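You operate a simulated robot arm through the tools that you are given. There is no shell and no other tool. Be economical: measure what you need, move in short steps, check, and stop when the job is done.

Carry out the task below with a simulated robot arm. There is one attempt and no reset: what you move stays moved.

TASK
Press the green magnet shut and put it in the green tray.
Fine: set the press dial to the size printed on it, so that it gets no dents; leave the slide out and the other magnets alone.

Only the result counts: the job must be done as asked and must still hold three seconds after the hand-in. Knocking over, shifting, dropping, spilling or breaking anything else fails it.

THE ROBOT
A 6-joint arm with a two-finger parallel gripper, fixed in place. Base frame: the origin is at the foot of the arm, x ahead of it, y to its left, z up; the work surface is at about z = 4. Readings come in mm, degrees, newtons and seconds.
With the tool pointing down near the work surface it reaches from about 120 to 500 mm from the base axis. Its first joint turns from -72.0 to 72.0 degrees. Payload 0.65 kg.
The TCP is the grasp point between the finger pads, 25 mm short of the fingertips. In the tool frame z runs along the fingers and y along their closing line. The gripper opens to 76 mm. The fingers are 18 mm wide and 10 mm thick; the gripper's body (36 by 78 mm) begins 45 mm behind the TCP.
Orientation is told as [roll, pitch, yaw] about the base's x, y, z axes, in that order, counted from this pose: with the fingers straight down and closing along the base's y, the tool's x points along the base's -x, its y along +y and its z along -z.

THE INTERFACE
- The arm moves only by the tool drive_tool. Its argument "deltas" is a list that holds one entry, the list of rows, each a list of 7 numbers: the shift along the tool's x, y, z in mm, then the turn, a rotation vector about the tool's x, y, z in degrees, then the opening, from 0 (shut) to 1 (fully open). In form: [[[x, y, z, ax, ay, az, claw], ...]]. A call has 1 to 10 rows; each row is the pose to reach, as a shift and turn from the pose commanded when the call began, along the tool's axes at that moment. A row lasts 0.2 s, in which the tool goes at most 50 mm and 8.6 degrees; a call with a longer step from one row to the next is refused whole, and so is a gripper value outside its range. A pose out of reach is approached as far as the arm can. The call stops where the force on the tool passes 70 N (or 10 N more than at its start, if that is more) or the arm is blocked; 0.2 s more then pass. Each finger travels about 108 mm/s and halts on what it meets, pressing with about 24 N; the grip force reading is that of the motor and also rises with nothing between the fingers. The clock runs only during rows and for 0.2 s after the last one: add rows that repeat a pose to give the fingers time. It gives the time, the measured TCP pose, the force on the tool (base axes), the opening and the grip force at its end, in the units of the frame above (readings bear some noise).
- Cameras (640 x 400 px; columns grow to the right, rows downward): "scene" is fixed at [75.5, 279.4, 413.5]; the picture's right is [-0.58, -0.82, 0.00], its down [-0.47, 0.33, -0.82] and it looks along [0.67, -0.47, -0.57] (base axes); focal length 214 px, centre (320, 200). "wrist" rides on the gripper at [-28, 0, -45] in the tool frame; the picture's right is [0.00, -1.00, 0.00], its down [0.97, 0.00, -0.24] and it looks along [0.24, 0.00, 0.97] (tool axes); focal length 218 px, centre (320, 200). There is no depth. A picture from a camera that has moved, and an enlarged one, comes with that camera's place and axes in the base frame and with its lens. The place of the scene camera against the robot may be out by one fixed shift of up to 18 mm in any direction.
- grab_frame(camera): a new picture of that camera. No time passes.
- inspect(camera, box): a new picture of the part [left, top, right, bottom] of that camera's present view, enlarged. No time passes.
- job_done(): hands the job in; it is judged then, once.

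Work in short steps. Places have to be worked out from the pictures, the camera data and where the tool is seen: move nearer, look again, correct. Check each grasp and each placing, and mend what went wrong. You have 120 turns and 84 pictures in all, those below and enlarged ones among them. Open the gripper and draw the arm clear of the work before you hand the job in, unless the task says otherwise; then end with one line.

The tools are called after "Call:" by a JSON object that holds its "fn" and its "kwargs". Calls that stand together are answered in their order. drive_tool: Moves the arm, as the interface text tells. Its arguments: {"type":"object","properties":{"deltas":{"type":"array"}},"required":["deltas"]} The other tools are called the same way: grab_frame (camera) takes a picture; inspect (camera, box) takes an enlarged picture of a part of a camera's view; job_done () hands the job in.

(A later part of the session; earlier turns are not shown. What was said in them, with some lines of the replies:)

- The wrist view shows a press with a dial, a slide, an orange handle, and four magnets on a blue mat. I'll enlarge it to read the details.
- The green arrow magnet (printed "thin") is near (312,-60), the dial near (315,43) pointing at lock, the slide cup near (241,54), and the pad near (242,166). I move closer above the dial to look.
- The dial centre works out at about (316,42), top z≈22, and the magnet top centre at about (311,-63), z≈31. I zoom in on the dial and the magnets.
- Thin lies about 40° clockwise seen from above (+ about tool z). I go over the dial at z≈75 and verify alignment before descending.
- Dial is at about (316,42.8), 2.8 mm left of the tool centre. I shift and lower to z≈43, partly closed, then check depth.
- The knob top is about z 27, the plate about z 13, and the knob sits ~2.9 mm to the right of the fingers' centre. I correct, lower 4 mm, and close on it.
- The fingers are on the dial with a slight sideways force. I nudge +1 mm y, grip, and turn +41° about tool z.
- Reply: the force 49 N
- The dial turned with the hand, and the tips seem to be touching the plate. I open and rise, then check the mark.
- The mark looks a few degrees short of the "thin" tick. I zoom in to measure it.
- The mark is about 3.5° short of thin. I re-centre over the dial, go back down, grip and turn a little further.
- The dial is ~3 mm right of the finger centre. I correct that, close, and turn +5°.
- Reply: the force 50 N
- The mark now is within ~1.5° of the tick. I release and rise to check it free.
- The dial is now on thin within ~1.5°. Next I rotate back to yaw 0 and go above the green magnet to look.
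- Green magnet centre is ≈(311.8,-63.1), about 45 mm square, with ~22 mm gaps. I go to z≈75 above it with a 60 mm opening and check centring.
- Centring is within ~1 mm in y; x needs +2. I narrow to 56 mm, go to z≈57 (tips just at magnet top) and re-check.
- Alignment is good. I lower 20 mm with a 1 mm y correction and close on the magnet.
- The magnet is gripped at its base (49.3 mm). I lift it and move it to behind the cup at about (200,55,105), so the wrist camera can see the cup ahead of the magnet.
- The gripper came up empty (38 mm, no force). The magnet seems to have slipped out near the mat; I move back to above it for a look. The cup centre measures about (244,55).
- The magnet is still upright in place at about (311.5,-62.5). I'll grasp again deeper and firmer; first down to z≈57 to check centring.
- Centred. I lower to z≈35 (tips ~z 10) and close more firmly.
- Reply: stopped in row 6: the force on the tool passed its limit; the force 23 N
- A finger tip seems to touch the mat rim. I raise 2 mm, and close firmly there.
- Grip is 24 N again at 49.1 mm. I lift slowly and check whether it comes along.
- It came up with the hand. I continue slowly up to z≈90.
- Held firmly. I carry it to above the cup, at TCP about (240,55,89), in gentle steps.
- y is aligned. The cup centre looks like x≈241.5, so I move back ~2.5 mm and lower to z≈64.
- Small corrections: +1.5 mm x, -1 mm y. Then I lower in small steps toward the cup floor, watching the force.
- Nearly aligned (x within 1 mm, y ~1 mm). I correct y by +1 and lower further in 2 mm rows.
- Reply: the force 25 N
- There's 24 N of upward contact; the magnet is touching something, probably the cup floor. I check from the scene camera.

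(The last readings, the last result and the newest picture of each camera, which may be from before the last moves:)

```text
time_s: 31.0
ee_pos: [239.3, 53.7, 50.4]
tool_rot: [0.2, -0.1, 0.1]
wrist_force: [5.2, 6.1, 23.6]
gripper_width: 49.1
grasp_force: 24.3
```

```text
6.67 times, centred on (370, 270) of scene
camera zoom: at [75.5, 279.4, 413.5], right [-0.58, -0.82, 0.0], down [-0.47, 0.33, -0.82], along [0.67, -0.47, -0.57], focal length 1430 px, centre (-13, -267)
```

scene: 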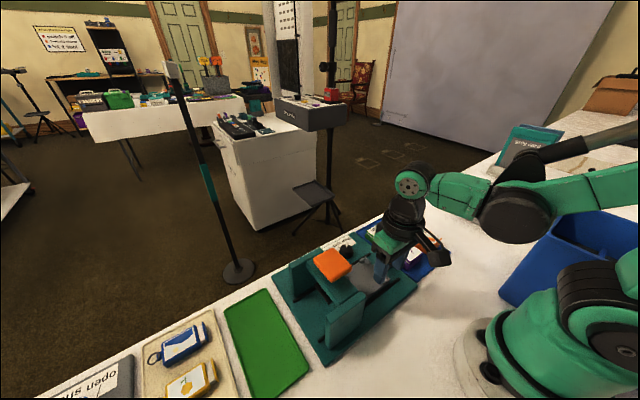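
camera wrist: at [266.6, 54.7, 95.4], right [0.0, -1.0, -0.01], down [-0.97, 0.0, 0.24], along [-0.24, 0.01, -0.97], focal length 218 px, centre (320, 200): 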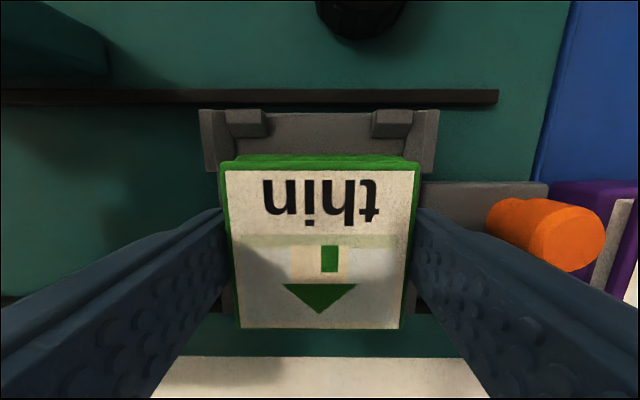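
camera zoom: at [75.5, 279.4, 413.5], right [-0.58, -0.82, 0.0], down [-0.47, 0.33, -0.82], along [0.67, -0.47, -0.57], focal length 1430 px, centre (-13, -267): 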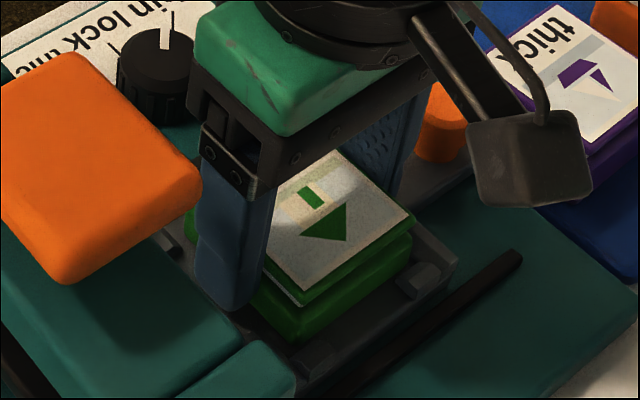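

It sits inside the brackets. I open the gripper and rise straight up.

Call:
{"fn": "drive_tool", "kwargs": {"deltas": [[[0, 0, -1.5, 0, 0, 0, 0.66], [0, 0, -1.5, 0, 0, 0, 0.74], [0, 0, -1.5, 0, 0, 0, 0.74], [0, 0, -15, 0, 0, 0, 0.74], [0, 0, -40, 0, 0, 0, 0.74], [0, 0, -60, 0, 0, 0, 0.74]]]}}

Call:
{"fn": "grab_frame", "kwargs": {"camera": "wrist"}}

Call:
{"fn": "inspect", "kwargs": {"camera": "scene", "box": [270, 200, 460, 350]}}

```text
time_s: 32.4
ee_pos: [240.7, 53.8, 111.6]
tool_rot: [0.1, 0.0, 0.1]
wrist_force: [-0.2, 0.5, -0.6]
gripper_width: 56.3
grasp_force: 0.1
```

```text
40 pictures are left
camera wrist: at [267.6, 55.2, 156.8], right [0.0, -1.0, 0.0], down [-0.97, 0.0, 0.24], along [-0.24, 0.0, -0.97], focal length 218 px, centre (320, 200)
```

wrist: 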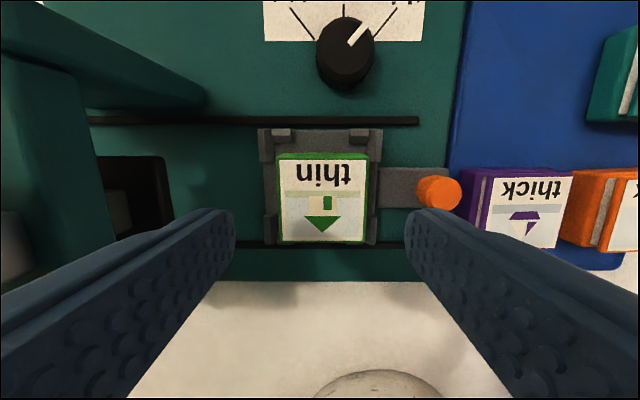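

```text
2.67 times, centred on (365, 275) of scene
camera zoom: at [75.5, 279.4, 413.5], right [-0.58, -0.82, 0.0], down [-0.47, 0.33, -0.82], along [0.67, -0.47, -0.57], focal length 572 px, centre (200, 0)
```

zoom: 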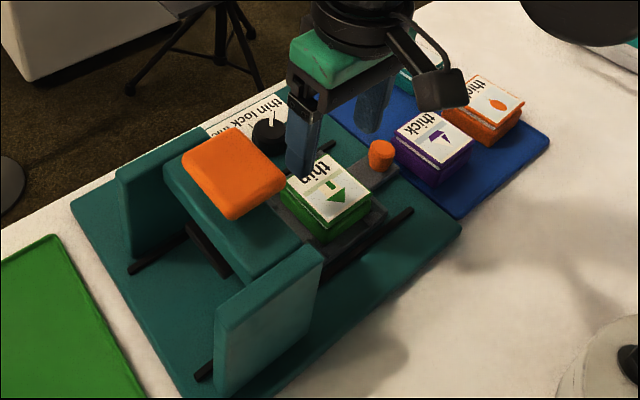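

The magnet sits flat in the cup, in the open state. Next I go over the orange slide knob (≈(242,-12), top z≈39), turning to yaw -90 so the fingers close along x and stay clear of the press.

Call:
{"fn": "drive_tool", "kwargs": {"deltas": [[[0, -8, -10, 0, 0, 8, 0.74], [0, -16, -10, 0, 0, 16, 0.74], [0, -24, -10, 0, 0, 24, 0.74], [0, -32, -10, 0, 0, 32, 0.74], [0, -40, -10, 0, 0, 40, 0.74], [0, -48, -10, 0, 0, 48, 0.74], [0, -56, -10, 0, 0, 56, 0.74], [0, -60, -10, 0, 0, 64, 0.74], [0, -63, -10, 0, 0, 72, 0.74], [0, -66, -10, 0, 0, 80, 0.74]]]}}

Call:
{"fn": "drive_tool", "kwargs": {"deltas": [[[0, 0, 0, 0, 0, 5, 0.6], [0, 0, 0, 0, 0, 10, 0.6], [0, 0, 10, 0, 0, 10, 0.6], [0, 0, 30, 0, 0, 10, 0.6]]]}}

Call:
{"fn": "grab_frame", "kwargs": {"camera": "wrist"}}

```text
time_s: 34.6
ee_pos: [241.1, -12.0, 120.0]
tool_rot: [0.1, 0.2, -80.0]
wrist_force: [0.6, -0.4, -0.3]
gripper_width: 56.2
grasp_force: 0.1
```

```text
time_s: 35.6
ee_pos: [240.3, -12.8, 90.0]
tool_rot: [0.0, 0.2, -90.0]
wrist_force: [-0.2, 0.2, -1.3]
gripper_width: 45.6
grasp_force: 0.1
```

```text
38 pictures are left
camera wrist: at [239.9, -40.2, 135.4], right [-1.0, 0.0, 0.0], down [0.0, 0.97, 0.24], along [0.0, 0.24, -0.97], focal length 218 px, centre (320, 200)
```

wrist: 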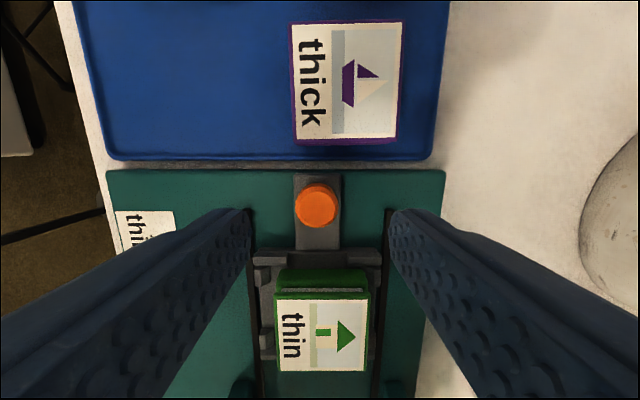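

The knob is centred within ~1.5 mm. I correct, lower to z≈50 and close on the knob.

Call:
{"fn": "drive_tool", "kwargs": {"deltas": [[[-1, 1.3, 15, 0, 0, 0, 0.6], [-1, 1.3, 30, 0, 0, 0, 0.6], [-1, 1.3, 40, 0, 0, 0, 0.55], [-1, 1.3, 40, 0, 0, 0, 0.4], [-1, 1.3, 40, 0, 0, 0, 0.2], [-1, 1.3, 40, 0, 0, 0, 0.1], [-1, 1.3, 40, 0, 0, 0, 0.1]]]}}

Call:
{"fn": "grab_frame", "kwargs": {"camera": "wrist"}}

```text
time_s: 37.2
ee_pos: [241.2, -13.6, 51.0]
tool_rot: [0.1, 0.3, -89.9]
wrist_force: [15.5, -0.1, -32.9]
gripper_width: 19.2
grasp_force: 36.5
```

```text
37 pictures are left
camera wrist: at [241.2, -40.7, 95.6], right [-1.0, 0.0, 0.0], down [0.0, 0.97, 0.24], along [0.0, 0.24, -0.97], focal length 218 px, centre (320, 200)
```

wrist: 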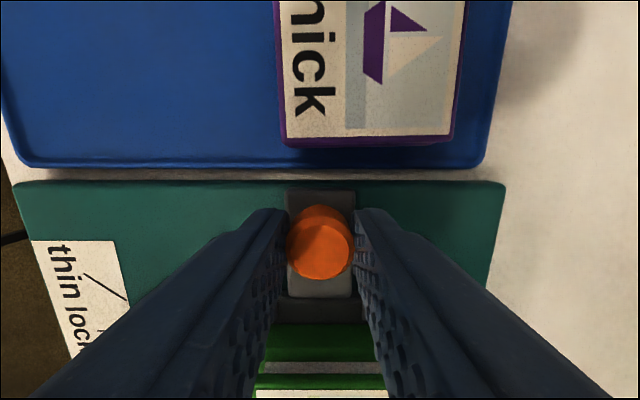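

Knob gripped (19 mm). I relieve the residual force slightly and push the slide in along +y, 80 mm first.

Call:
{"fn": "drive_tool", "kwargs": {"deltas": [[[2, 0.8, 1, 0, 0, 0, 0.15], [9, 0.8, 1, 0, 0, 0, 0.15], [18, 0.8, 1, 0, 0, 0, 0.15], [27, 0.8, 1, 0, 0, 0, 0.15], [36, 0.8, 1, 0, 0, 0, 0.15], [45, 0.8, 1, 0, 0, 0, 0.15], [54, 0.8, 1, 0, 0, 0, 0.15], [63, 0.8, 1, 0, 0, 0, 0.15], [72, 0.8, 1, 0, 0, 0, 0.15], [80, 0.8, 1, 0, 0, 0, 0.15]]]}}

Call:
{"fn": "grab_frame", "kwargs": {"camera": "wrist"}}

Call:
{"fn": "grab_frame", "kwargs": {"camera": "scene"}}

```text
time_s: 39.4
ee_pos: [240.7, 67.7, 48.8]
tool_rot: [0.1, 0.3, -89.9]
wrist_force: [16.3, -1.0, 36.9]
gripper_width: 19.1
grasp_force: 36.2
```

```text
36 pictures are left
camera wrist: at [241.2, 40.1, 94.1], right [-1.0, 0.0, 0.0], down [0.0, 0.97, 0.25], along [0.0, 0.25, -0.97], focal length 218 px, centre (320, 200)
```

wrist: 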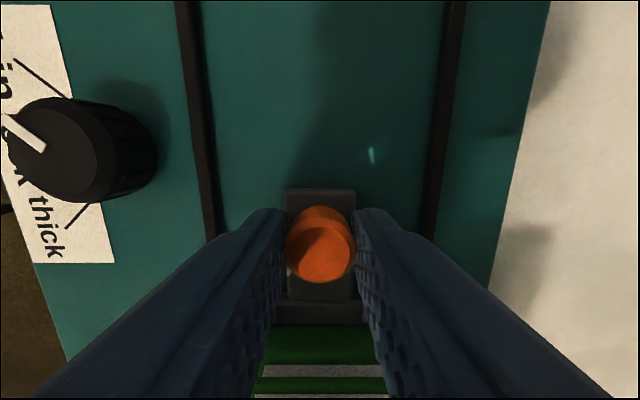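

```text
35 pictures are left
```

scene: 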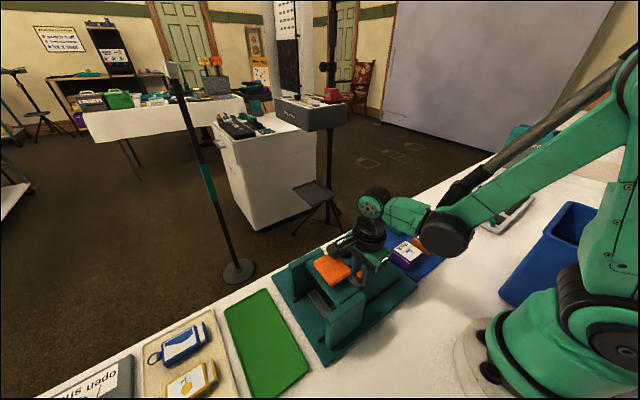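

The slide follows. I check clearance between the hand and the press head before going further.

Call:
{"fn": "inspect", "kwargs": {"camera": "scene", "box": [280, 210, 420, 350]}}

```text
2.86 times, centred on (350, 280) of scene
camera zoom: at [75.4, 279.4, 413.5], right [-0.58, -0.82, 0.0], down [-0.47, 0.33, -0.82], along [0.67, -0.47, -0.57], focal length 613 px, centre (234, -29)
```

zoom: 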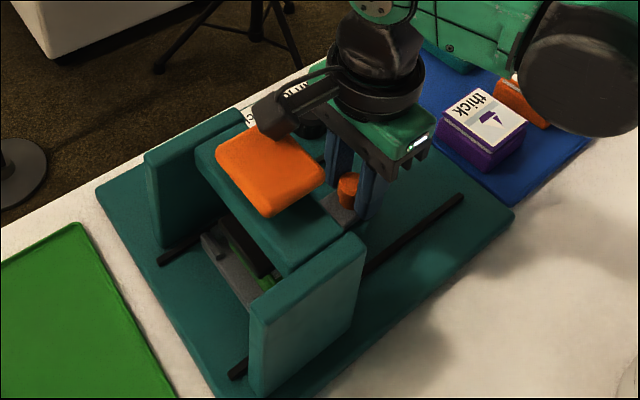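

The fingers and body are still clear of the head. I push on in small rows until the slide stops.

Call:
{"fn": "drive_tool", "kwargs": {"deltas": [[[5, 0, -1, 0, 0, 0, 0.15], [10, 0, -1, 0, 0, 0, 0.15], [15, 0, -1, 0, 0, 0, 0.15], [20, 0, -1, 0, 0, 0, 0.15], [25, 0, -1, 0, 0, 0, 0.15], [28, 0, -1, 0, 0, 0, 0.15]]]}}

Call:
{"fn": "inspect", "kwargs": {"camera": "scene", "box": [280, 210, 420, 350]}}

```text
time_s: 40.8
ee_pos: [241.6, 95.6, 49.6]
tool_rot: [0.0, 0.3, -89.7]
wrist_force: [0.1, 0.4, 1.9]
gripper_width: 11.4
grasp_force: 0.1
```

```text
2.86 times, centred on (350, 280) of scene
camera zoom: at [75.5, 279.5, 413.5], right [-0.58, -0.82, 0.0], down [-0.47, 0.33, -0.82], along [0.67, -0.47, -0.57], focal length 613 px, centre (234, -29)
```

zoom: 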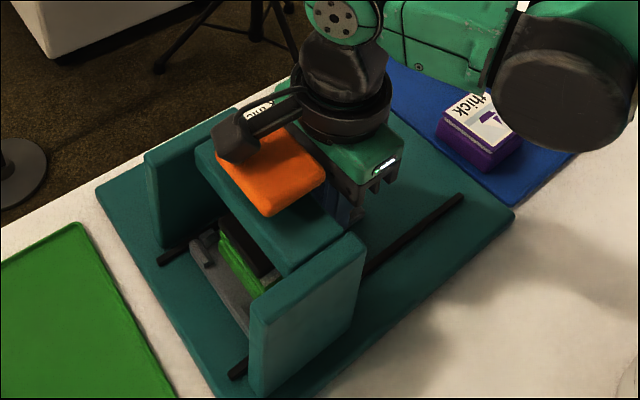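

The fingers slipped off the knob (11.4 mm). I look through the wrist camera to see where the slide stopped.

Call:
{"fn": "grab_frame", "kwargs": {"camera": "wrist"}}

```text
32 pictures are left
camera wrist: at [240.5, 68.6, 94.9], right [-1.0, 0.0, 0.0], down [0.0, 0.97, 0.25], along [0.0, 0.25, -0.97], focal length 218 px, centre (320, 200)
```

wrist: 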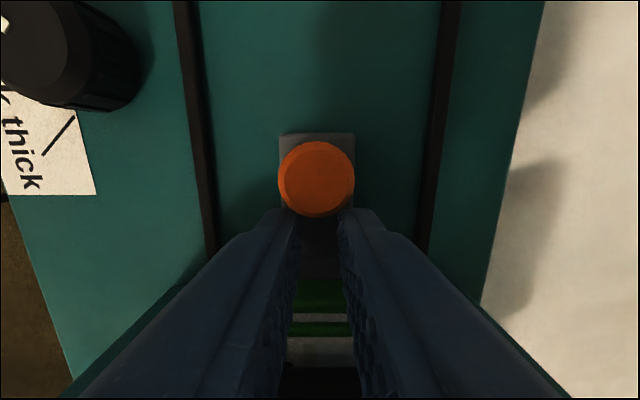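

The knob is now at y≈77, so the cup is at y≈146; the pad centre works out at (242,148) with its top at z≈122. The slide is probably at its stop; I lift off and will confirm by nudging the knob from behind with closed fingers.

Call:
{"fn": "drive_tool", "kwargs": {"deltas": [[[0, 0, -10, 0, 0, 0, 0.3], [0, 0, -32, 0, 0, 0, 0.2], [-25, 0, -32, 0, 0, 0, 0], [-47, 0, -32, 0, 0, 0, 0], [-47, 0, -15, 0, 0, 0, 0], [-47, 0, -5, 0, 0, 0, 0], [-47, 0, -5, 0, 0, 0, 0]]]}}

Call:
{"fn": "drive_tool", "kwargs": {"deltas": [[[3, 0, 0, 0, 0, 0, 0], [6, 0, 0, 0, 0, 0, 0], [8, 0, 0, 0, 0, 0, 0], [10, 0, 0, 0, 0, 0, 0], [11, 0, 0, 0, 0, 0, 0]]]}}

Call:
{"fn": "grab_frame", "kwargs": {"camera": "wrist"}}

```text
time_s: 42.4
ee_pos: [242.1, 48.8, 55.4]
tool_rot: [0.1, 0.3, -89.9]
wrist_force: [-0.3, 0.1, 1.1]
gripper_width: 0.0
grasp_force: 24.0
```

```text
time_s: 43.6
ee_pos: [240.8, 59.2, 55.7]
tool_rot: [0.0, 0.1, -89.9]
wrist_force: [2.5, -11.9, -3.2]
gripper_width: 0.1
grasp_force: 23.7
```

```text
31 pictures are left
camera wrist: at [240.6, 31.3, 100.9], right [-1.0, 0.0, 0.0], down [0.0, 0.97, 0.24], along [0.0, 0.24, -0.97], focal length 218 px, centre (320, 200)
```

wrist: 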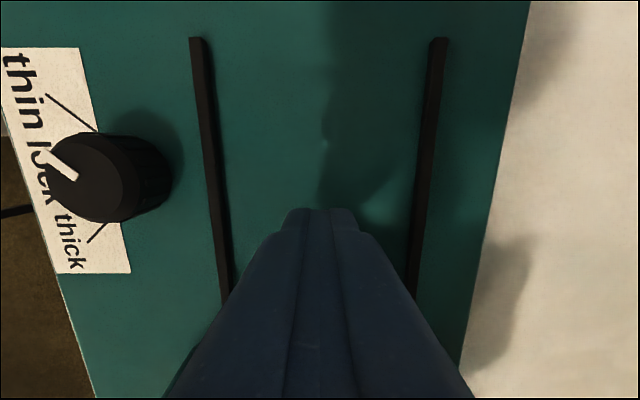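

12 N contact at the expected knob position. I push slightly more to see whether the slide yields.

Call:
{"fn": "drive_tool", "kwargs": {"deltas": [[[1, 0, 0, 0, 0, 0, 0], [2, 0, 0, 0, 0, 0, 0], [3, 0, 0, 0, 0, 0, 0], [3, 0, 0, 0, 0, 0, 0]]]}}

```text
time_s: 44.6
ee_pos: [241.8, 59.6, 57.2]
tool_rot: [0.0, -0.5, -90.1]
wrist_force: [-13.2, -51.5, 23.9]
gripper_width: 0.0
grasp_force: 23.8
```

The slide is firmly at its stop. I back off, rise, and move the closed fingers above the orange pad.

Call:
{"fn": "drive_tool", "kwargs": {"deltas": [[[-8, 0, 0, 0, 0, 0, 0], [-8, 0, -30, 0, 0, 0, 0], [-8, 0, -70, 0, 0, 0, 0], [-8, 0, -110, 0, 0, 0, 0], [20, 0, -120, 0, 0, 0, 0], [50, 0, -120, 0, 0, 0, 0], [50, 0, -120, 0, 0, 0, 0]]]}}

Call:
{"fn": "grab_frame", "kwargs": {"camera": "wrist"}}

Call:
{"fn": "inspect", "kwargs": {"camera": "scene", "box": [260, 190, 420, 350]}}

```text
time_s: 46.2
ee_pos: [240.8, 111.3, 175.4]
tool_rot: [0.1, 0.1, -89.9]
wrist_force: [0.9, 0.5, -0.5]
gripper_width: 0.0
grasp_force: 23.1
```

```text
30 pictures are left
camera wrist: at [240.6, 84.3, 221.6], right [-1.0, 0.0, 0.0], down [0.0, 0.97, 0.24], along [0.0, 0.24, -0.97], focal length 218 px, centre (320, 200)
```

wrist: 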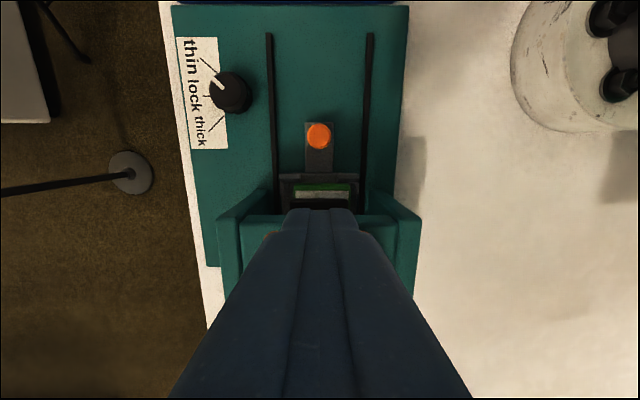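

```text
2.50 times, centred on (340, 270) of scene
camera zoom: at [75.5, 279.4, 413.5], right [-0.58, -0.82, 0.0], down [-0.47, 0.33, -0.82], along [0.67, -0.47, -0.57], focal length 536 px, centre (270, 25)
```

zoom: 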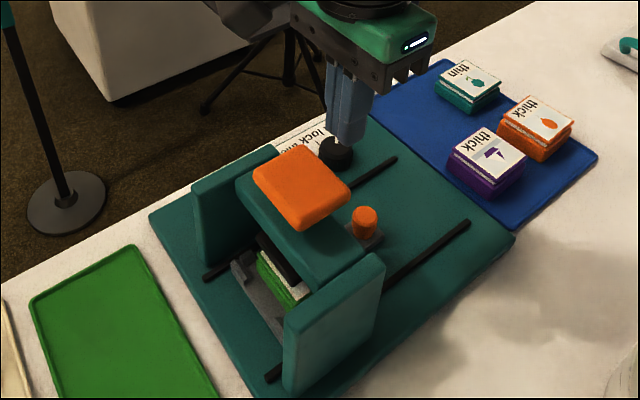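

The dial still reads thin and the slide is in. I move over the pad (≈(242,147)) and lower to just above it.

Call:
{"fn": "drive_tool", "kwargs": {"deltas": [[[18, 0, 0, 0, 0, 0, 0], [36, 0.5, 0, 0, 0, 0, 0], [36, 0.5, 12, 0, 0, 0, 0], [36, 0.5, 18, 0, 0, 0, 0]]]}}

Call:
{"fn": "inspect", "kwargs": {"camera": "scene", "box": [280, 190, 400, 310]}}

```text
time_s: 47.2
ee_pos: [241.9, 145.4, 157.5]
tool_rot: [-0.1, 0.3, -89.9]
wrist_force: [0.2, 0.9, -0.5]
gripper_width: 0.1
grasp_force: 23.6
```

```text
3.33 times, centred on (340, 250) of scene
camera zoom: at [75.5, 279.4, 413.5], right [-0.58, -0.82, 0.0], down [-0.47, 0.33, -0.82], along [0.67, -0.47, -0.57], focal length 715 px, centre (253, 33)
```

zoom: 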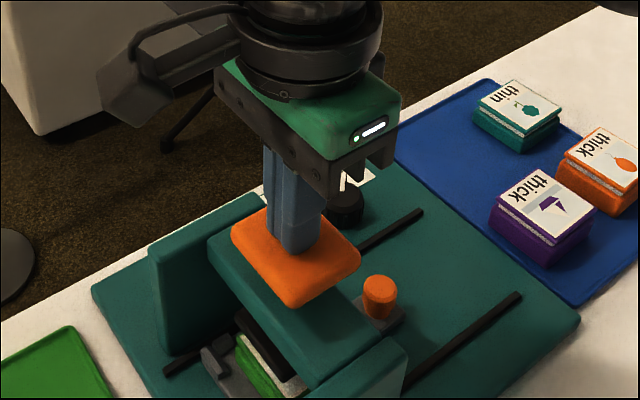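

The fingertips are over the pad centre. I press down in small steps.

Call:
{"fn": "drive_tool", "kwargs": {"deltas": [[[0, 0, 4, 0, 0, 0, 0], [0, 0, 8, 0, 0, 0, 0], [0, 0, 11, 0, 0, 0, 0], [0, 0, 14, 0, 0, 0, 0], [0, 0, 17, 0, 0, 0, 0], [0, 0, 20, 0, 0, 0, 0]]]}}

Call:
{"fn": "inspect", "kwargs": {"camera": "scene", "box": [280, 190, 400, 310]}}

```text
time_s: 48.6
ee_pos: [242.2, 148.4, 138.0]
tool_rot: [-0.1, 0.2, -89.8]
wrist_force: [-12.0, -5.5, 70.3]
gripper_width: 0.1
grasp_force: 23.3
```

```text
3.33 times, centred on (340, 250) of scene
camera zoom: at [75.4, 279.3, 413.6], right [-0.58, -0.82, 0.0], down [-0.47, 0.33, -0.82], along [0.67, -0.47, -0.57], focal length 715 px, centre (253, 33)
```

zoom: 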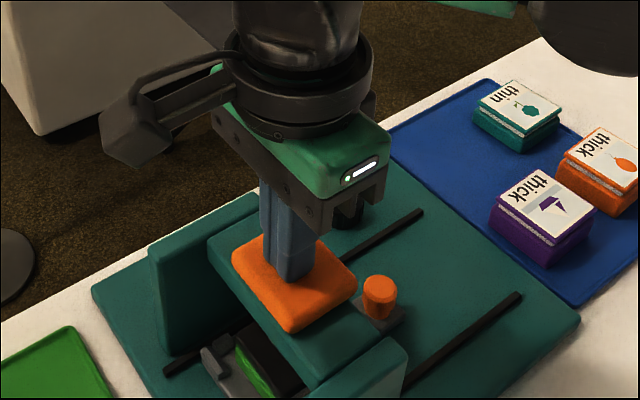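

The pad went down ~10 mm with 70 N. I keep pressing a bit to see if it bottoms out.

Call:
{"fn": "drive_tool", "kwargs": {"deltas": [[[0, 0, 2, 0, 0, 0, 0], [0, 0, 4, 0, 0, 0, 0], [0, 0, 6, 0, 0, 0, 0], [0, 0, 6, 0, 0, 0, 0]]]}}

Call:
{"fn": "inspect", "kwargs": {"camera": "scene", "box": [300, 240, 370, 310]}}

```text
time_s: 48.9
ee_pos: [243.1, 147.6, 137.5]
tool_rot: [-0.1, 0.2, -89.9]
wrist_force: [-3.4, -1.3, 33.1]
gripper_width: 0.0
grasp_force: 23.4
stopped in row 1: the force on the tool passed its limit (the readings are from after the stop); the commanded pose is now the measured one
```

```text
5.71 times, centred on (335, 275) of scene
camera zoom: at [75.5, 279.4, 413.5], right [-0.58, -0.82, 0.0], down [-0.47, 0.33, -0.82], along [0.67, -0.47, -0.57], focal length 1226 px, centre (234, -229)
```

zoom: 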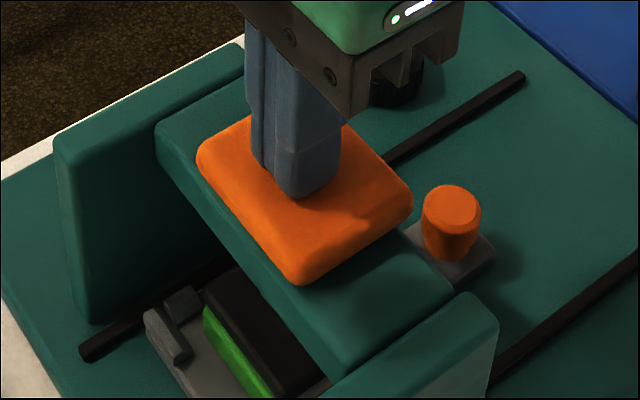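

The press has bottomed out; no white gap shows any more. I rise and look at the magnet.

Call:
{"fn": "drive_tool", "kwargs": {"deltas": [[[0, 0, -5, 0, 0, 0, 0], [0, 0, -20, 0, 0, 0, 0], [0, 0, -45, 0, 0, 0, 0]]]}}

Call:
{"fn": "inspect", "kwargs": {"camera": "scene", "box": [300, 230, 370, 310]}}

```text
time_s: 49.7
ee_pos: [243.3, 146.1, 184.4]
tool_rot: [-0.3, 0.2, -89.9]
wrist_force: [-0.6, 0.2, -0.9]
gripper_width: 0.0
grasp_force: 23.4
```

```text
5.00 times, centred on (335, 270) of scene
camera zoom: at [75.5, 279.4, 413.5], right [-0.58, -0.82, 0.0], down [-0.47, 0.33, -0.82], along [0.67, -0.47, -0.57], focal length 1072 px, centre (245, -150)
```

zoom: 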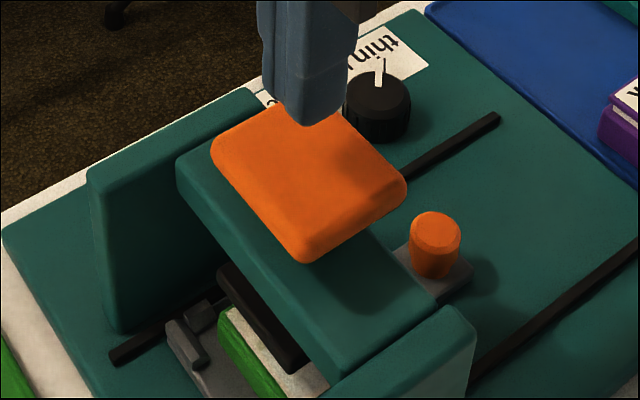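

The ram rose back. Now I go to the knob (242,77) with open fingers to pull the slide out.

Call:
{"fn": "drive_tool", "kwargs": {"deltas": [[[-35, -0.5, 0, 0, 0, 0, 0.3], [-69, -1, 0, 0, 0, 0, 0.6], [-69, -1, 40, 0, 0, 0, 0.6], [-69, -1, 80, 0, 0, 0, 0.6], [-69, -1, 100, 0, 0, 0, 0.6]]]}}

Call:
{"fn": "grab_frame", "kwargs": {"camera": "wrist"}}

```text
time_s: 50.9
ee_pos: [239.1, 78.1, 81.7]
tool_rot: [-0.1, 0.2, -89.8]
wrist_force: [0.0, 0.1, -0.6]
gripper_width: 45.7
grasp_force: 0.1
```

```text
24 pictures are left
camera wrist: at [239.0, 50.5, 125.9], right [-1.0, 0.0, 0.0], down [0.0, 0.97, 0.24], along [0.0, 0.24, -0.97], focal length 218 px, centre (320, 200)
```

wrist: 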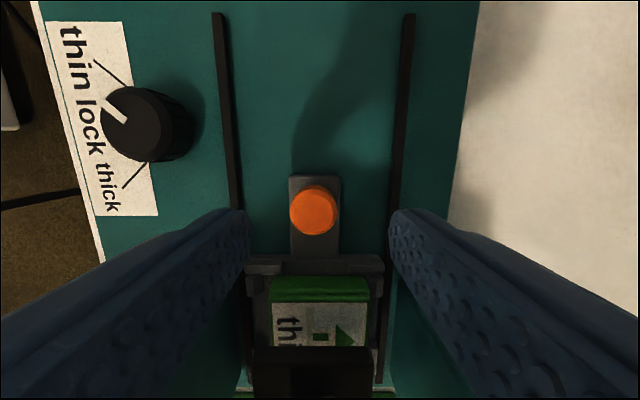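

The knob is 2.9 mm off in x. I correct, lower to z≈50 and grip it.

Call:
{"fn": "drive_tool", "kwargs": {"deltas": [[[-1, 2.9, 15, 0, 0, 0, 0.6], [-1, 2.9, 32, 0, 0, 0, 0.5], [-1, 2.9, 32, 0, 0, 0, 0.35], [-1, 2.9, 32, 0, 0, 0, 0.2], [-1, 2.9, 32, 0, 0, 0, 0.15]]]}}

```text
time_s: 52.1
ee_pos: [243.6, 77.2, 51.1]
tool_rot: [-0.3, 0.2, -90.0]
wrist_force: [-14.6, -0.1, -4.9]
gripper_width: 22.9
grasp_force: 7.2
```

Touching the knob with a small x bias; I centre −1.5 mm, close, and pull slowly outward (−y).

Call:
{"fn": "drive_tool", "kwargs": {"deltas": [[[0, -1.5, 0, 0, 0, 0, 0.1], [0, -1.5, 0, 0, 0, 0, 0.1], [-3, -1.5, 0, 0, 0, 0, 0.1], [-10, -1.5, 0, 0, 0, 0, 0.1], [-19, -1.5, 0, 0, 0, 0, 0.1], [-28, -1.5, 0, 0, 0, 0, 0.1], [-37, -1.5, 0, 0, 0, 0, 0.1], [-46, -1.5, 0, 0, 0, 0, 0.1], [-55, -1.5, 0, 0, 0, 0, 0.1]]]}}

Call:
{"fn": "grab_frame", "kwargs": {"camera": "wrist"}}

```text
time_s: 54.1
ee_pos: [241.3, 21.2, 49.2]
tool_rot: [-0.1, 0.2, -89.9]
wrist_force: [-11.0, 0.8, -35.5]
gripper_width: 19.1
grasp_force: 37.0
```

```text
23 pictures are left
camera wrist: at [241.6, -6.2, 95.6], right [-1.0, 0.0, 0.0], down [0.0, 0.97, 0.24], along [0.0, 0.24, -0.97], focal length 218 px, centre (320, 200)
```

wrist: 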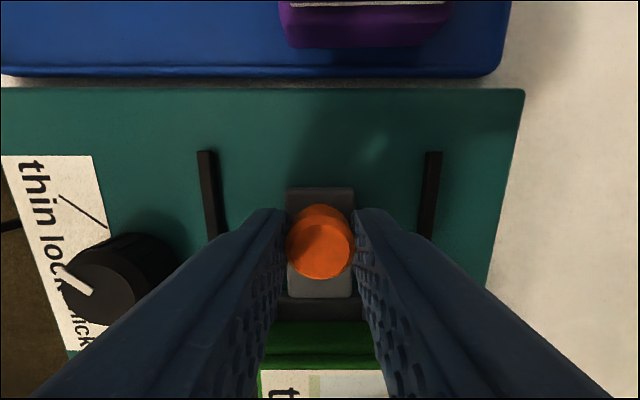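

The slide comes along. I continue to its original out position (knob y≈-13.5).

Call:
{"fn": "drive_tool", "kwargs": {"deltas": [[[-6, 0, 0, 0, 0, 0, 0.1], [-13, 0, 0, 0, 0, 0, 0.1], [-20, 0, 0, 0, 0, 0, 0.1], [-27, 0, 0, 0, 0, 0, 0.1], [-32, 0, 0, 0, 0, 0, 0.1], [-35, 0, 0, 0, 0, 0, 0.1], [-35, 0, 0, 0, 0, 0, 0.1]]]}}

```text
time_s: 55.7
ee_pos: [241.6, -10.4, 49.7]
tool_rot: [-0.6, 0.3, -89.9]
wrist_force: [-36.0, -1.6, -0.5]
gripper_width: 19.0
grasp_force: 36.8
```

Reading y≈-10.4; I try 3 mm more to find the out stop, easing the x force.

Call:
{"fn": "drive_tool", "kwargs": {"deltas": [[[-1, -1, 0, 0, 0, 0, 0.12], [-2, -1.5, 0, 0, 0, 0, 0.15], [-3, -1.5, 0, 0, 0, 0, 0.15]]]}}

Call:
{"fn": "drive_tool", "kwargs": {"deltas": [[[0, 0, 0, 0, 0, 0, 0.4], [0, 0, 0, 0, 0, 0, 0.6], [0, 0, -20, 0, 0, 0, 0.7], [0, 0, -50, 0, 0, 0, 0.7], [0, 0, -80, 0, 0, 0, 0.7]]]}}

Call:
{"fn": "grab_frame", "kwargs": {"camera": "wrist"}}

Call:
{"fn": "inspect", "kwargs": {"camera": "scene", "box": [290, 210, 440, 320]}}

```text
time_s: 56.5
ee_pos: [242.4, -13.2, 51.2]
tool_rot: [-0.2, 0.3, -89.9]
wrist_force: [-18.0, 9.3, -25.3]
gripper_width: 18.9
grasp_force: 36.5
```

```text
time_s: 57.7
ee_pos: [241.8, -17.2, 128.7]
tool_rot: [-0.2, 0.2, -89.9]
wrist_force: [-0.2, 0.3, -0.6]
gripper_width: 53.3
grasp_force: 0.1
```

```text
22 pictures are left
camera wrist: at [240.4, -44.5, 174.7], right [-1.0, 0.0, 0.0], down [0.0, 0.97, 0.24], along [0.0, 0.24, -0.97], focal length 218 px, centre (320, 200)
```

wrist: 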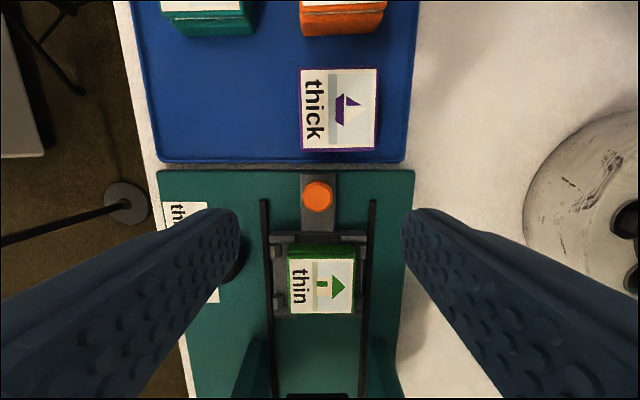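

```text
3.64 times, centred on (365, 265) of scene
camera zoom: at [75.5, 279.4, 413.5], right [-0.58, -0.82, 0.0], down [-0.47, 0.33, -0.82], along [0.67, -0.47, -0.57], focal length 780 px, centre (156, -36)
```

zoom: 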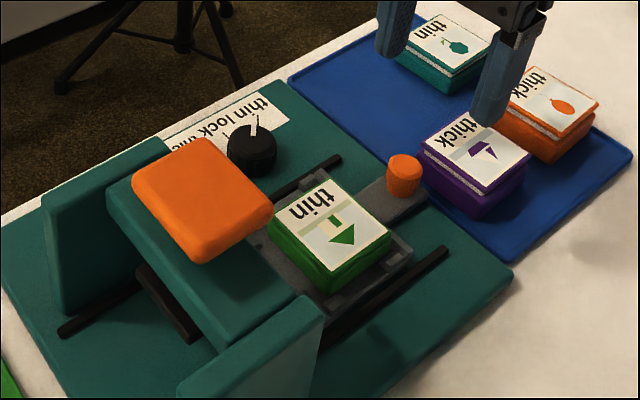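

The magnet is shut flat with no dents visible, and the slide is back out (knob y≈-13.5). Now I turn back to yaw 0 above the magnet at (242,55).

Call:
{"fn": "drive_tool", "kwargs": {"deltas": [[[8, 0, 0, 0, 0, -8, 0.76], [16, 0, 0, 0, 0, -16, 0.76], [24, 0, 0, 0, 0, -24, 0.76], [32, 0, 0, 0, 0, -32, 0.76], [40, 0, 0, 0, 0, -40, 0.76], [48, 0, 0, 0, 0, -48, 0.76], [56, 0, 0, 0, 0, -56, 0.76], [62, 0, 0, 0, 0, -64, 0.76], [67, 0, 0, 0, 0, -72, 0.76], [70, 0, 0, 0, 0, -80, 0.76]]]}}

Call:
{"fn": "drive_tool", "kwargs": {"deltas": [[[0, 0, 0, 0, 0, -5, 0.76], [0, 0, 0, 0, 0, -10, 0.76], [0, 0, 15, 0, 0, -10, 0.76], [0, 0, 40, 0, 0, -10, 0.76], [0, 0, 48, 0, 0, -10, 0.76]]]}}

Call:
{"fn": "grab_frame", "kwargs": {"camera": "wrist"}}

```text
time_s: 59.9
ee_pos: [242.9, 54.0, 129.3]
tool_rot: [0.0, 0.2, -9.7]
wrist_force: [0.0, 0.6, -0.4]
gripper_width: 57.6
grasp_force: 0.1
```

```text
time_s: 61.1
ee_pos: [241.2, 54.4, 82.4]
tool_rot: [0.2, 0.2, 0.2]
wrist_force: [-0.9, -0.5, -0.6]
gripper_width: 58.1
grasp_force: 0.1
```

```text
20 pictures are left
camera wrist: at [269.1, 55.1, 128.2], right [0.0, -1.0, 0.0], down [-0.97, 0.0, 0.24], along [-0.24, 0.0, -0.97], focal length 218 px, centre (320, 200)
```

wrist: 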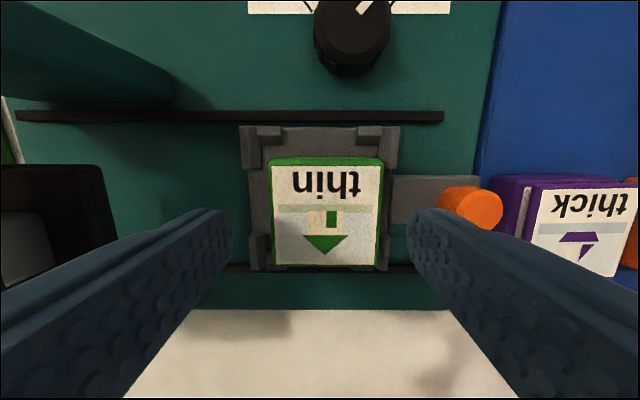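

The magnet sits 2.5 mm to -y. I adjust, lower to z≈50 and grip.

Call:
{"fn": "drive_tool", "kwargs": {"deltas": [[[1, -2.5, 12, 0, 0, 0, 0.76], [1, -2.5, 24, 0, 0, 0, 0.76], [1, -2.5, 32, 0, 0, 0, 0.76], [1, -2.5, 32.5, 0, 0, 0, 0.66], [1, -2.5, 32.5, 0, 0, 0, 0.5], [1, -2.5, 32.5, 0, 0, 0, 0.3], [1, -2.5, 32.5, 0, 0, 0, 0.3]]]}}

Call:
{"fn": "grab_frame", "kwargs": {"camera": "wrist"}}

```text
time_s: 62.7
ee_pos: [240.2, 51.3, 51.0]
tool_rot: [0.1, 0.2, 0.1]
wrist_force: [0.1, -0.2, 0.4]
gripper_width: 48.9
grasp_force: 23.7
```

```text
19 pictures are left
camera wrist: at [267.5, 53.2, 95.9], right [0.0, -1.0, 0.0], down [-0.97, 0.0, 0.24], along [-0.24, 0.0, -0.97], focal length 218 px, centre (320, 200)
```

wrist: 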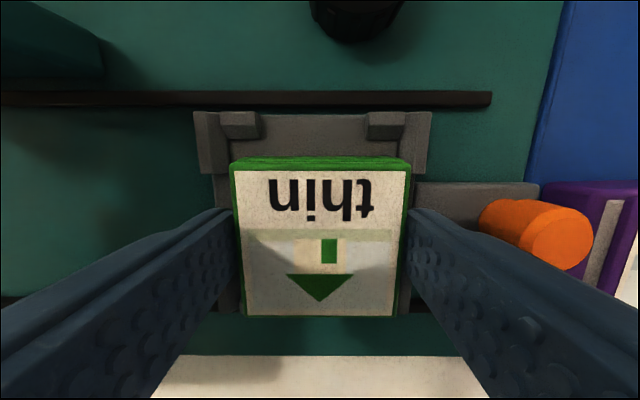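

Gripped at 48.9 mm. I lift slowly.

Call:
{"fn": "drive_tool", "kwargs": {"deltas": [[[0, 0, -2, 0, 0, 0, 0.3], [0, 0, -5, 0, 0, 0, 0.3], [0, 0, -9, 0, 0, 0, 0.3], [0, 0, -14, 0, 0, 0, 0.3], [0, 0, -19, 0, 0, 0, 0.3], [0, 0, -25, 0, 0, 0, 0.3], [0, 0, -32, 0, 0, 0, 0.3], [0, 0, -40, 0, 0, 0, 0.3], [0, 0, -48, 0, 0, 0, 0.3], [0, 0, -55, 0, 0, 0, 0.3]]]}}

Call:
{"fn": "inspect", "kwargs": {"camera": "scene", "box": [280, 180, 440, 320]}}

```text
time_s: 64.9
ee_pos: [240.1, 52.5, 103.8]
tool_rot: [0.2, 0.3, 0.1]
wrist_force: [-0.1, 0.3, -0.7]
gripper_width: 48.9
grasp_force: 23.9
```

```text
2.86 times, centred on (360, 250) of scene
camera zoom: at [75.5, 279.4, 413.5], right [-0.58, -0.82, 0.0], down [-0.47, 0.33, -0.82], along [0.67, -0.47, -0.57], focal length 613 px, centre (206, 57)
```

zoom: 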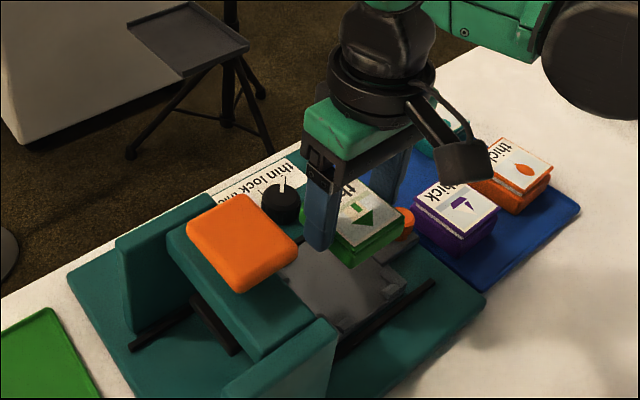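

Held. I raise to z≈185, well above the press head (z≈123).

Call:
{"fn": "drive_tool", "kwargs": {"deltas": [[[0, 0, -5, 0, 0, 0, 0.3], [0, 0, -13, 0, 0, 0, 0.3], [0, 0, -23, 0, 0, 0, 0.3], [0, 0, -34, 0, 0, 0, 0.3], [0, 0, -45, 0, 0, 0, 0.3], [0, 0, -56, 0, 0, 0, 0.3], [0, 0, -67, 0, 0, 0, 0.3], [0, 0, -77, 0, 0, 0, 0.3], [0, 0, -84, 0, 0, 0, 0.3], [0, 0, -84, 0, 0, 0, 0.3]]]}}

Call:
{"fn": "drive_tool", "kwargs": {"deltas": [[[-1, 6, 0, 0, 0, 0, 0.3], [-3, 18, 0, 0, 0, 0, 0.3], [-5, 33, 0, 0, 0, 0, 0.3], [-7, 50, 0, 0, 0, 0, 0.3], [-9, 67, 0, 0, 0, 0, 0.3], [-11, 84, 0, 0, 0, 0, 0.3], [-13, 100, 0, 0, 0, 0, 0.3], [-15, 114, 0, 0, 0, 0, 0.3], [-16, 122, 0, 0, 0, 0, 0.3], [-16, 124, 0, 0, 0, 0, 0.3]]]}}

Call:
{"fn": "drive_tool", "kwargs": {"deltas": [[[-1, 6, 0, 0, 0, 0, 0.3], [-2, 18, 0, 0, 0, 0, 0.3], [-3, 34, 0, 0, 0, 0, 0.3], [-4, 50, 0, 0, 0, 0, 0.3], [-5, 66, 0, 0, 0, 0, 0.3], [-6, 80, 0, 0, 0, 0, 0.3], [-6, 90, 0, 0, 0, 0, 0.3], [-6, 96, 0, 0, 0, 0, 0.3], [-6, 96, 0, 0, 0, 0, 0.3]]]}}

Call:
{"fn": "grab_frame", "kwargs": {"camera": "wrist"}}

Call:
{"fn": "grab_frame", "kwargs": {"camera": "scene"}}

```text
time_s: 67.1
ee_pos: [241.6, 51.0, 189.2]
tool_rot: [0.2, 0.3, 0.2]
wrist_force: [0.5, -0.3, -1.1]
gripper_width: 49.2
grasp_force: 24.4
```

```text
time_s: 69.3
ee_pos: [258.0, 176.0, 190.9]
tool_rot: [0.2, 0.2, 0.1]
wrist_force: [-0.4, -0.6, -1.5]
gripper_width: 48.9
grasp_force: 24.4
```

```text
time_s: 71.3
ee_pos: [261.6, 271.9, 190.3]
tool_rot: [0.2, 0.2, 0.1]
wrist_force: [0.5, -0.3, -0.4]
gripper_width: 49.1
grasp_force: 24.1
```

```text
17 pictures are left
camera wrist: at [289.0, 273.1, 235.1], right [0.0, -1.0, 0.0], down [-0.97, 0.0, 0.24], along [-0.24, 0.0, -0.97], focal length 218 px, centre (320, 200)
```

wrist: 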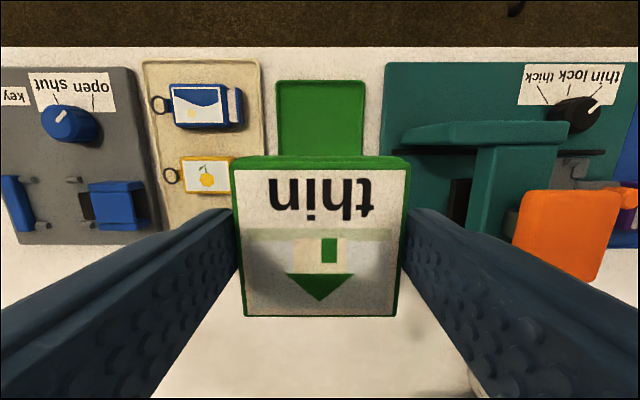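

```text
16 pictures are left
```

scene: 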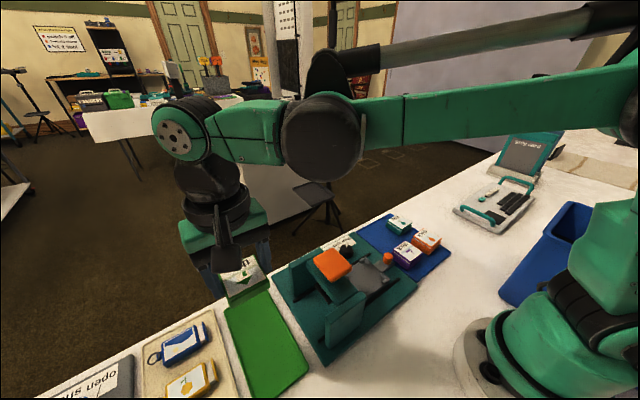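

The tray is directly below, centred in y at ≈273. I lower gradually to z≈60.

Call:
{"fn": "drive_tool", "kwargs": {"deltas": [[[0, 0, 6, 0, 0, 0, 0.3], [0, 0, 18, 0, 0, 0, 0.3], [0, 0, 34, 0, 0, 0, 0.3], [0, 0, 52, 0, 0, 0, 0.3], [0, 0, 70, 0, 0, 0, 0.3], [0, 0, 88, 0, 0, 0, 0.3], [0, 0, 104, 0, 0, 0, 0.3], [0, 0, 117, 0, 0, 0, 0.3], [0, 0, 127, 0, 0, 0, 0.3], [0, 0, 133, 0, 0, 0, 0.3]]]}}

Call:
{"fn": "grab_frame", "kwargs": {"camera": "wrist"}}

Call:
{"fn": "inspect", "kwargs": {"camera": "scene", "box": [190, 250, 330, 390]}}

```text
time_s: 73.5
ee_pos: [264.0, 273.4, 56.4]
tool_rot: [0.1, 0.1, 0.1]
wrist_force: [-0.2, -0.1, -0.2]
gripper_width: 49.1
grasp_force: 23.6
```

```text
15 pictures are left
camera wrist: at [289.8, 273.7, 102.0], right [0.0, -1.0, 0.0], down [-0.97, 0.0, 0.24], along [-0.24, 0.0, -0.97], focal length 218 px, centre (320, 200)
```

wrist: 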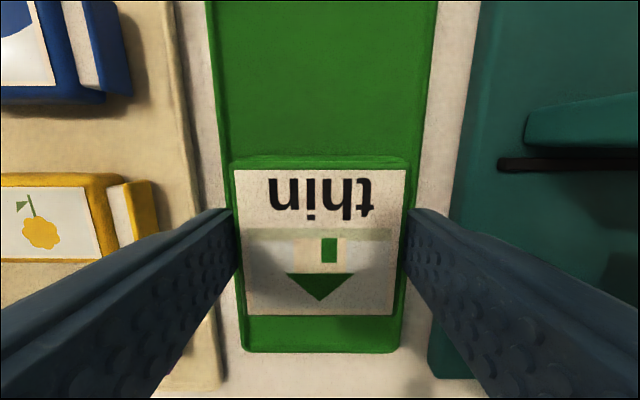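

```text
2.86 times, centred on (260, 320) of scene
camera zoom: at [75.5, 279.4, 413.5], right [-0.58, -0.82, 0.0], down [-0.47, 0.33, -0.82], along [0.67, -0.47, -0.57], focal length 613 px, centre (491, -143)
```

zoom: 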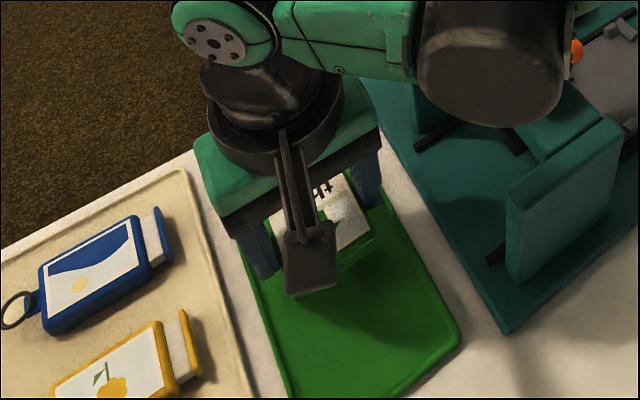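

Centred over the tray with margin all round. I lower in small steps until contact.

Call:
{"fn": "drive_tool", "kwargs": {"deltas": [[[0, 0, 4, 0, 0, 0, 0.3], [0, 0, 9, 0, 0, 0, 0.3], [0, 0, 13, 0, 0, 0, 0.3], [0, 0, 16, 0, 0, 0, 0.3], [0, 0, 18, 0, 0, 0, 0.3]]]}}

Call:
{"fn": "inspect", "kwargs": {"camera": "scene", "box": [220, 260, 310, 350]}}

```text
time_s: 74.7
ee_pos: [261.9, 271.7, 38.3]
tool_rot: [0.3, 0.2, 0.1]
wrist_force: [0.6, 0.8, -1.0]
gripper_width: 48.7
grasp_force: 24.0
```

```text
4.44 times, centred on (265, 305) of scene
camera zoom: at [75.5, 279.4, 413.5], right [-0.58, -0.82, 0.0], down [-0.47, 0.33, -0.82], along [0.67, -0.47, -0.57], focal length 953 px, centre (564, -267)
```

zoom: 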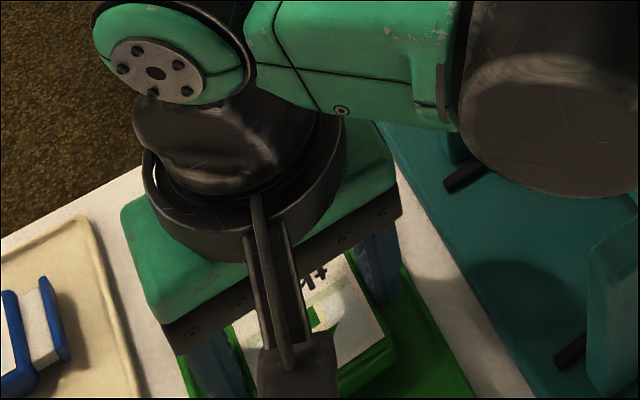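

No contact yet at z 38. I go down in 1.5 mm rows.

Call:
{"fn": "drive_tool", "kwargs": {"deltas": [[[0, 0, 1.5, 0, 0, 0, 0.3], [0, 0, 3, 0, 0, 0, 0.3], [0, 0, 3, 0, 0, 0, 0.3]]]}}

```text
time_s: 75.5
ee_pos: [262.9, 272.8, 35.0]
tool_rot: [0.2, 0.1, 0.1]
wrist_force: [0.3, 0.8, 0.5]
gripper_width: 49.0
grasp_force: 23.5
```

Call:
{"fn": "drive_tool", "kwargs": {"deltas": [[[0, 0, 1, 0, 0, 0, 0.3], [0, 0, 2, 0, 0, 0, 0.3], [0, 0, 2, 0, 0, 0, 0.3]]]}}

```text
time_s: 76.3
ee_pos: [262.5, 273.4, 33.1]
tool_rot: [0.2, 0.2, 0.1]
wrist_force: [-5.0, -0.9, 22.5]
gripper_width: 49.2
grasp_force: 23.9
```

Contact: 22 N upward at z 33, so the magnet is on the tray. I open gently and rise.

Call:
{"fn": "drive_tool", "kwargs": {"deltas": [[[0, 0, -1, 0, 0, 0, 0.66], [0, 0, -1, 0, 0, 0, 0.74], [0, 0, -1, 0, 0, 0, 0.76], [0, 0, -12, 0, 0, 0, 0.76], [0, 0, -40, 0, 0, 0, 0.76], [0, 0, -85, 0, 0, 0, 0.76], [0, 0, -130, 0, 0, 0, 0.76], [40, 0, -160, 0, 0, 0, 0.76]]]}}

Call:
{"fn": "grab_frame", "kwargs": {"camera": "wrist"}}

Call:
{"fn": "grab_frame", "kwargs": {"camera": "scene"}}

```text
time_s: 78.1
ee_pos: [222.4, 272.6, 195.3]
tool_rot: [0.2, 0.1, 0.1]
wrist_force: [0.2, -0.3, -0.1]
gripper_width: 57.9
grasp_force: 0.1
```

```text
12 pictures are left
camera wrist: at [250.3, 273.8, 240.3], right [0.0, -1.0, 0.0], down [-0.97, 0.0, 0.24], along [-0.24, 0.0, -0.97], focal length 218 px, centre (320, 200)
```

wrist: 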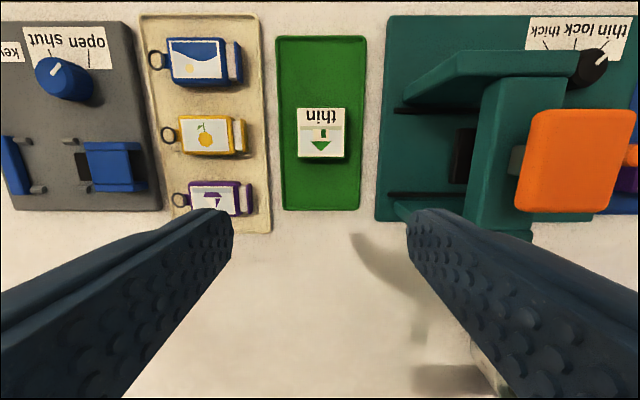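

```text
11 pictures are left
```

scene: 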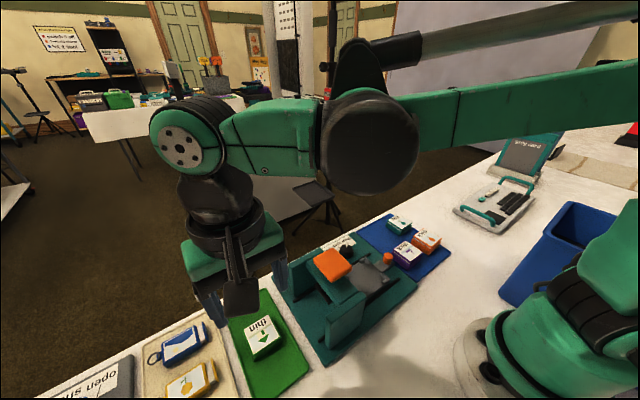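

The magnet stands in the green tray and the arm is clear. One closer look at the magnet and the slide before handing in.

Call:
{"fn": "inspect", "kwargs": {"camera": "scene", "box": [225, 295, 305, 375]}}

Call:
{"fn": "inspect", "kwargs": {"camera": "scene", "box": [300, 210, 450, 320]}}

```text
5.00 times, centred on (265, 335) of scene
camera zoom: at [75.6, 279.4, 413.5], right [-0.58, -0.82, 0.0], down [-0.47, 0.33, -0.82], along [0.67, -0.47, -0.57], focal length 1072 px, centre (595, -475)
```

zoom: 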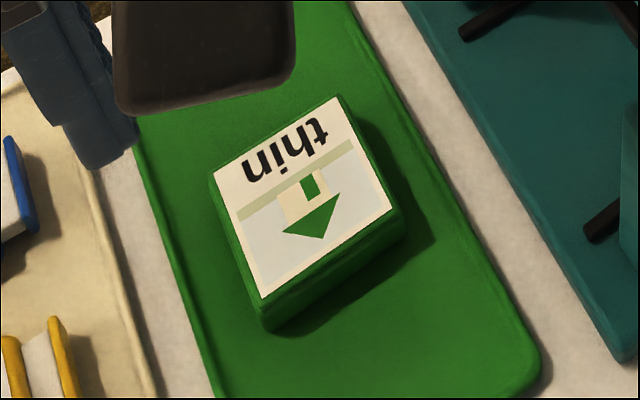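

```text
3.64 times, centred on (375, 265) of scene
camera zoom: at [75.6, 279.4, 413.5], right [-0.58, -0.82, 0.0], down [-0.47, 0.33, -0.82], along [0.67, -0.47, -0.57], focal length 780 px, centre (120, -36)
```

zoom: 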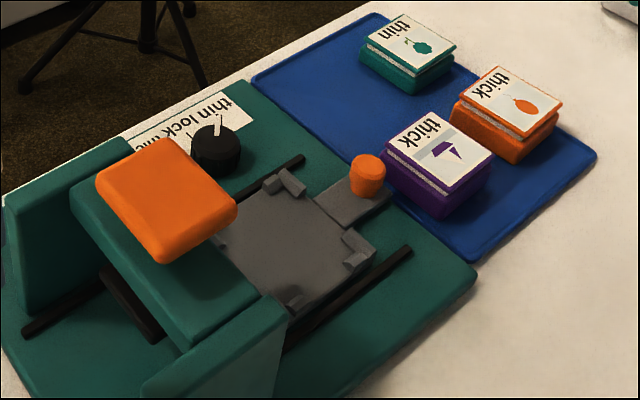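

The magnet is shut and undented in the tray, the slide is out, and the other magnets are where they were. I hand the job in.

Call:
{"fn": "job_done", "kwargs": {}}

```text
The job is handed in.
```

I set the press dial to thin, pressed the green magnet shut with no visible dents, and put it in the green tray; the slide is out and the other magnets were not moved.
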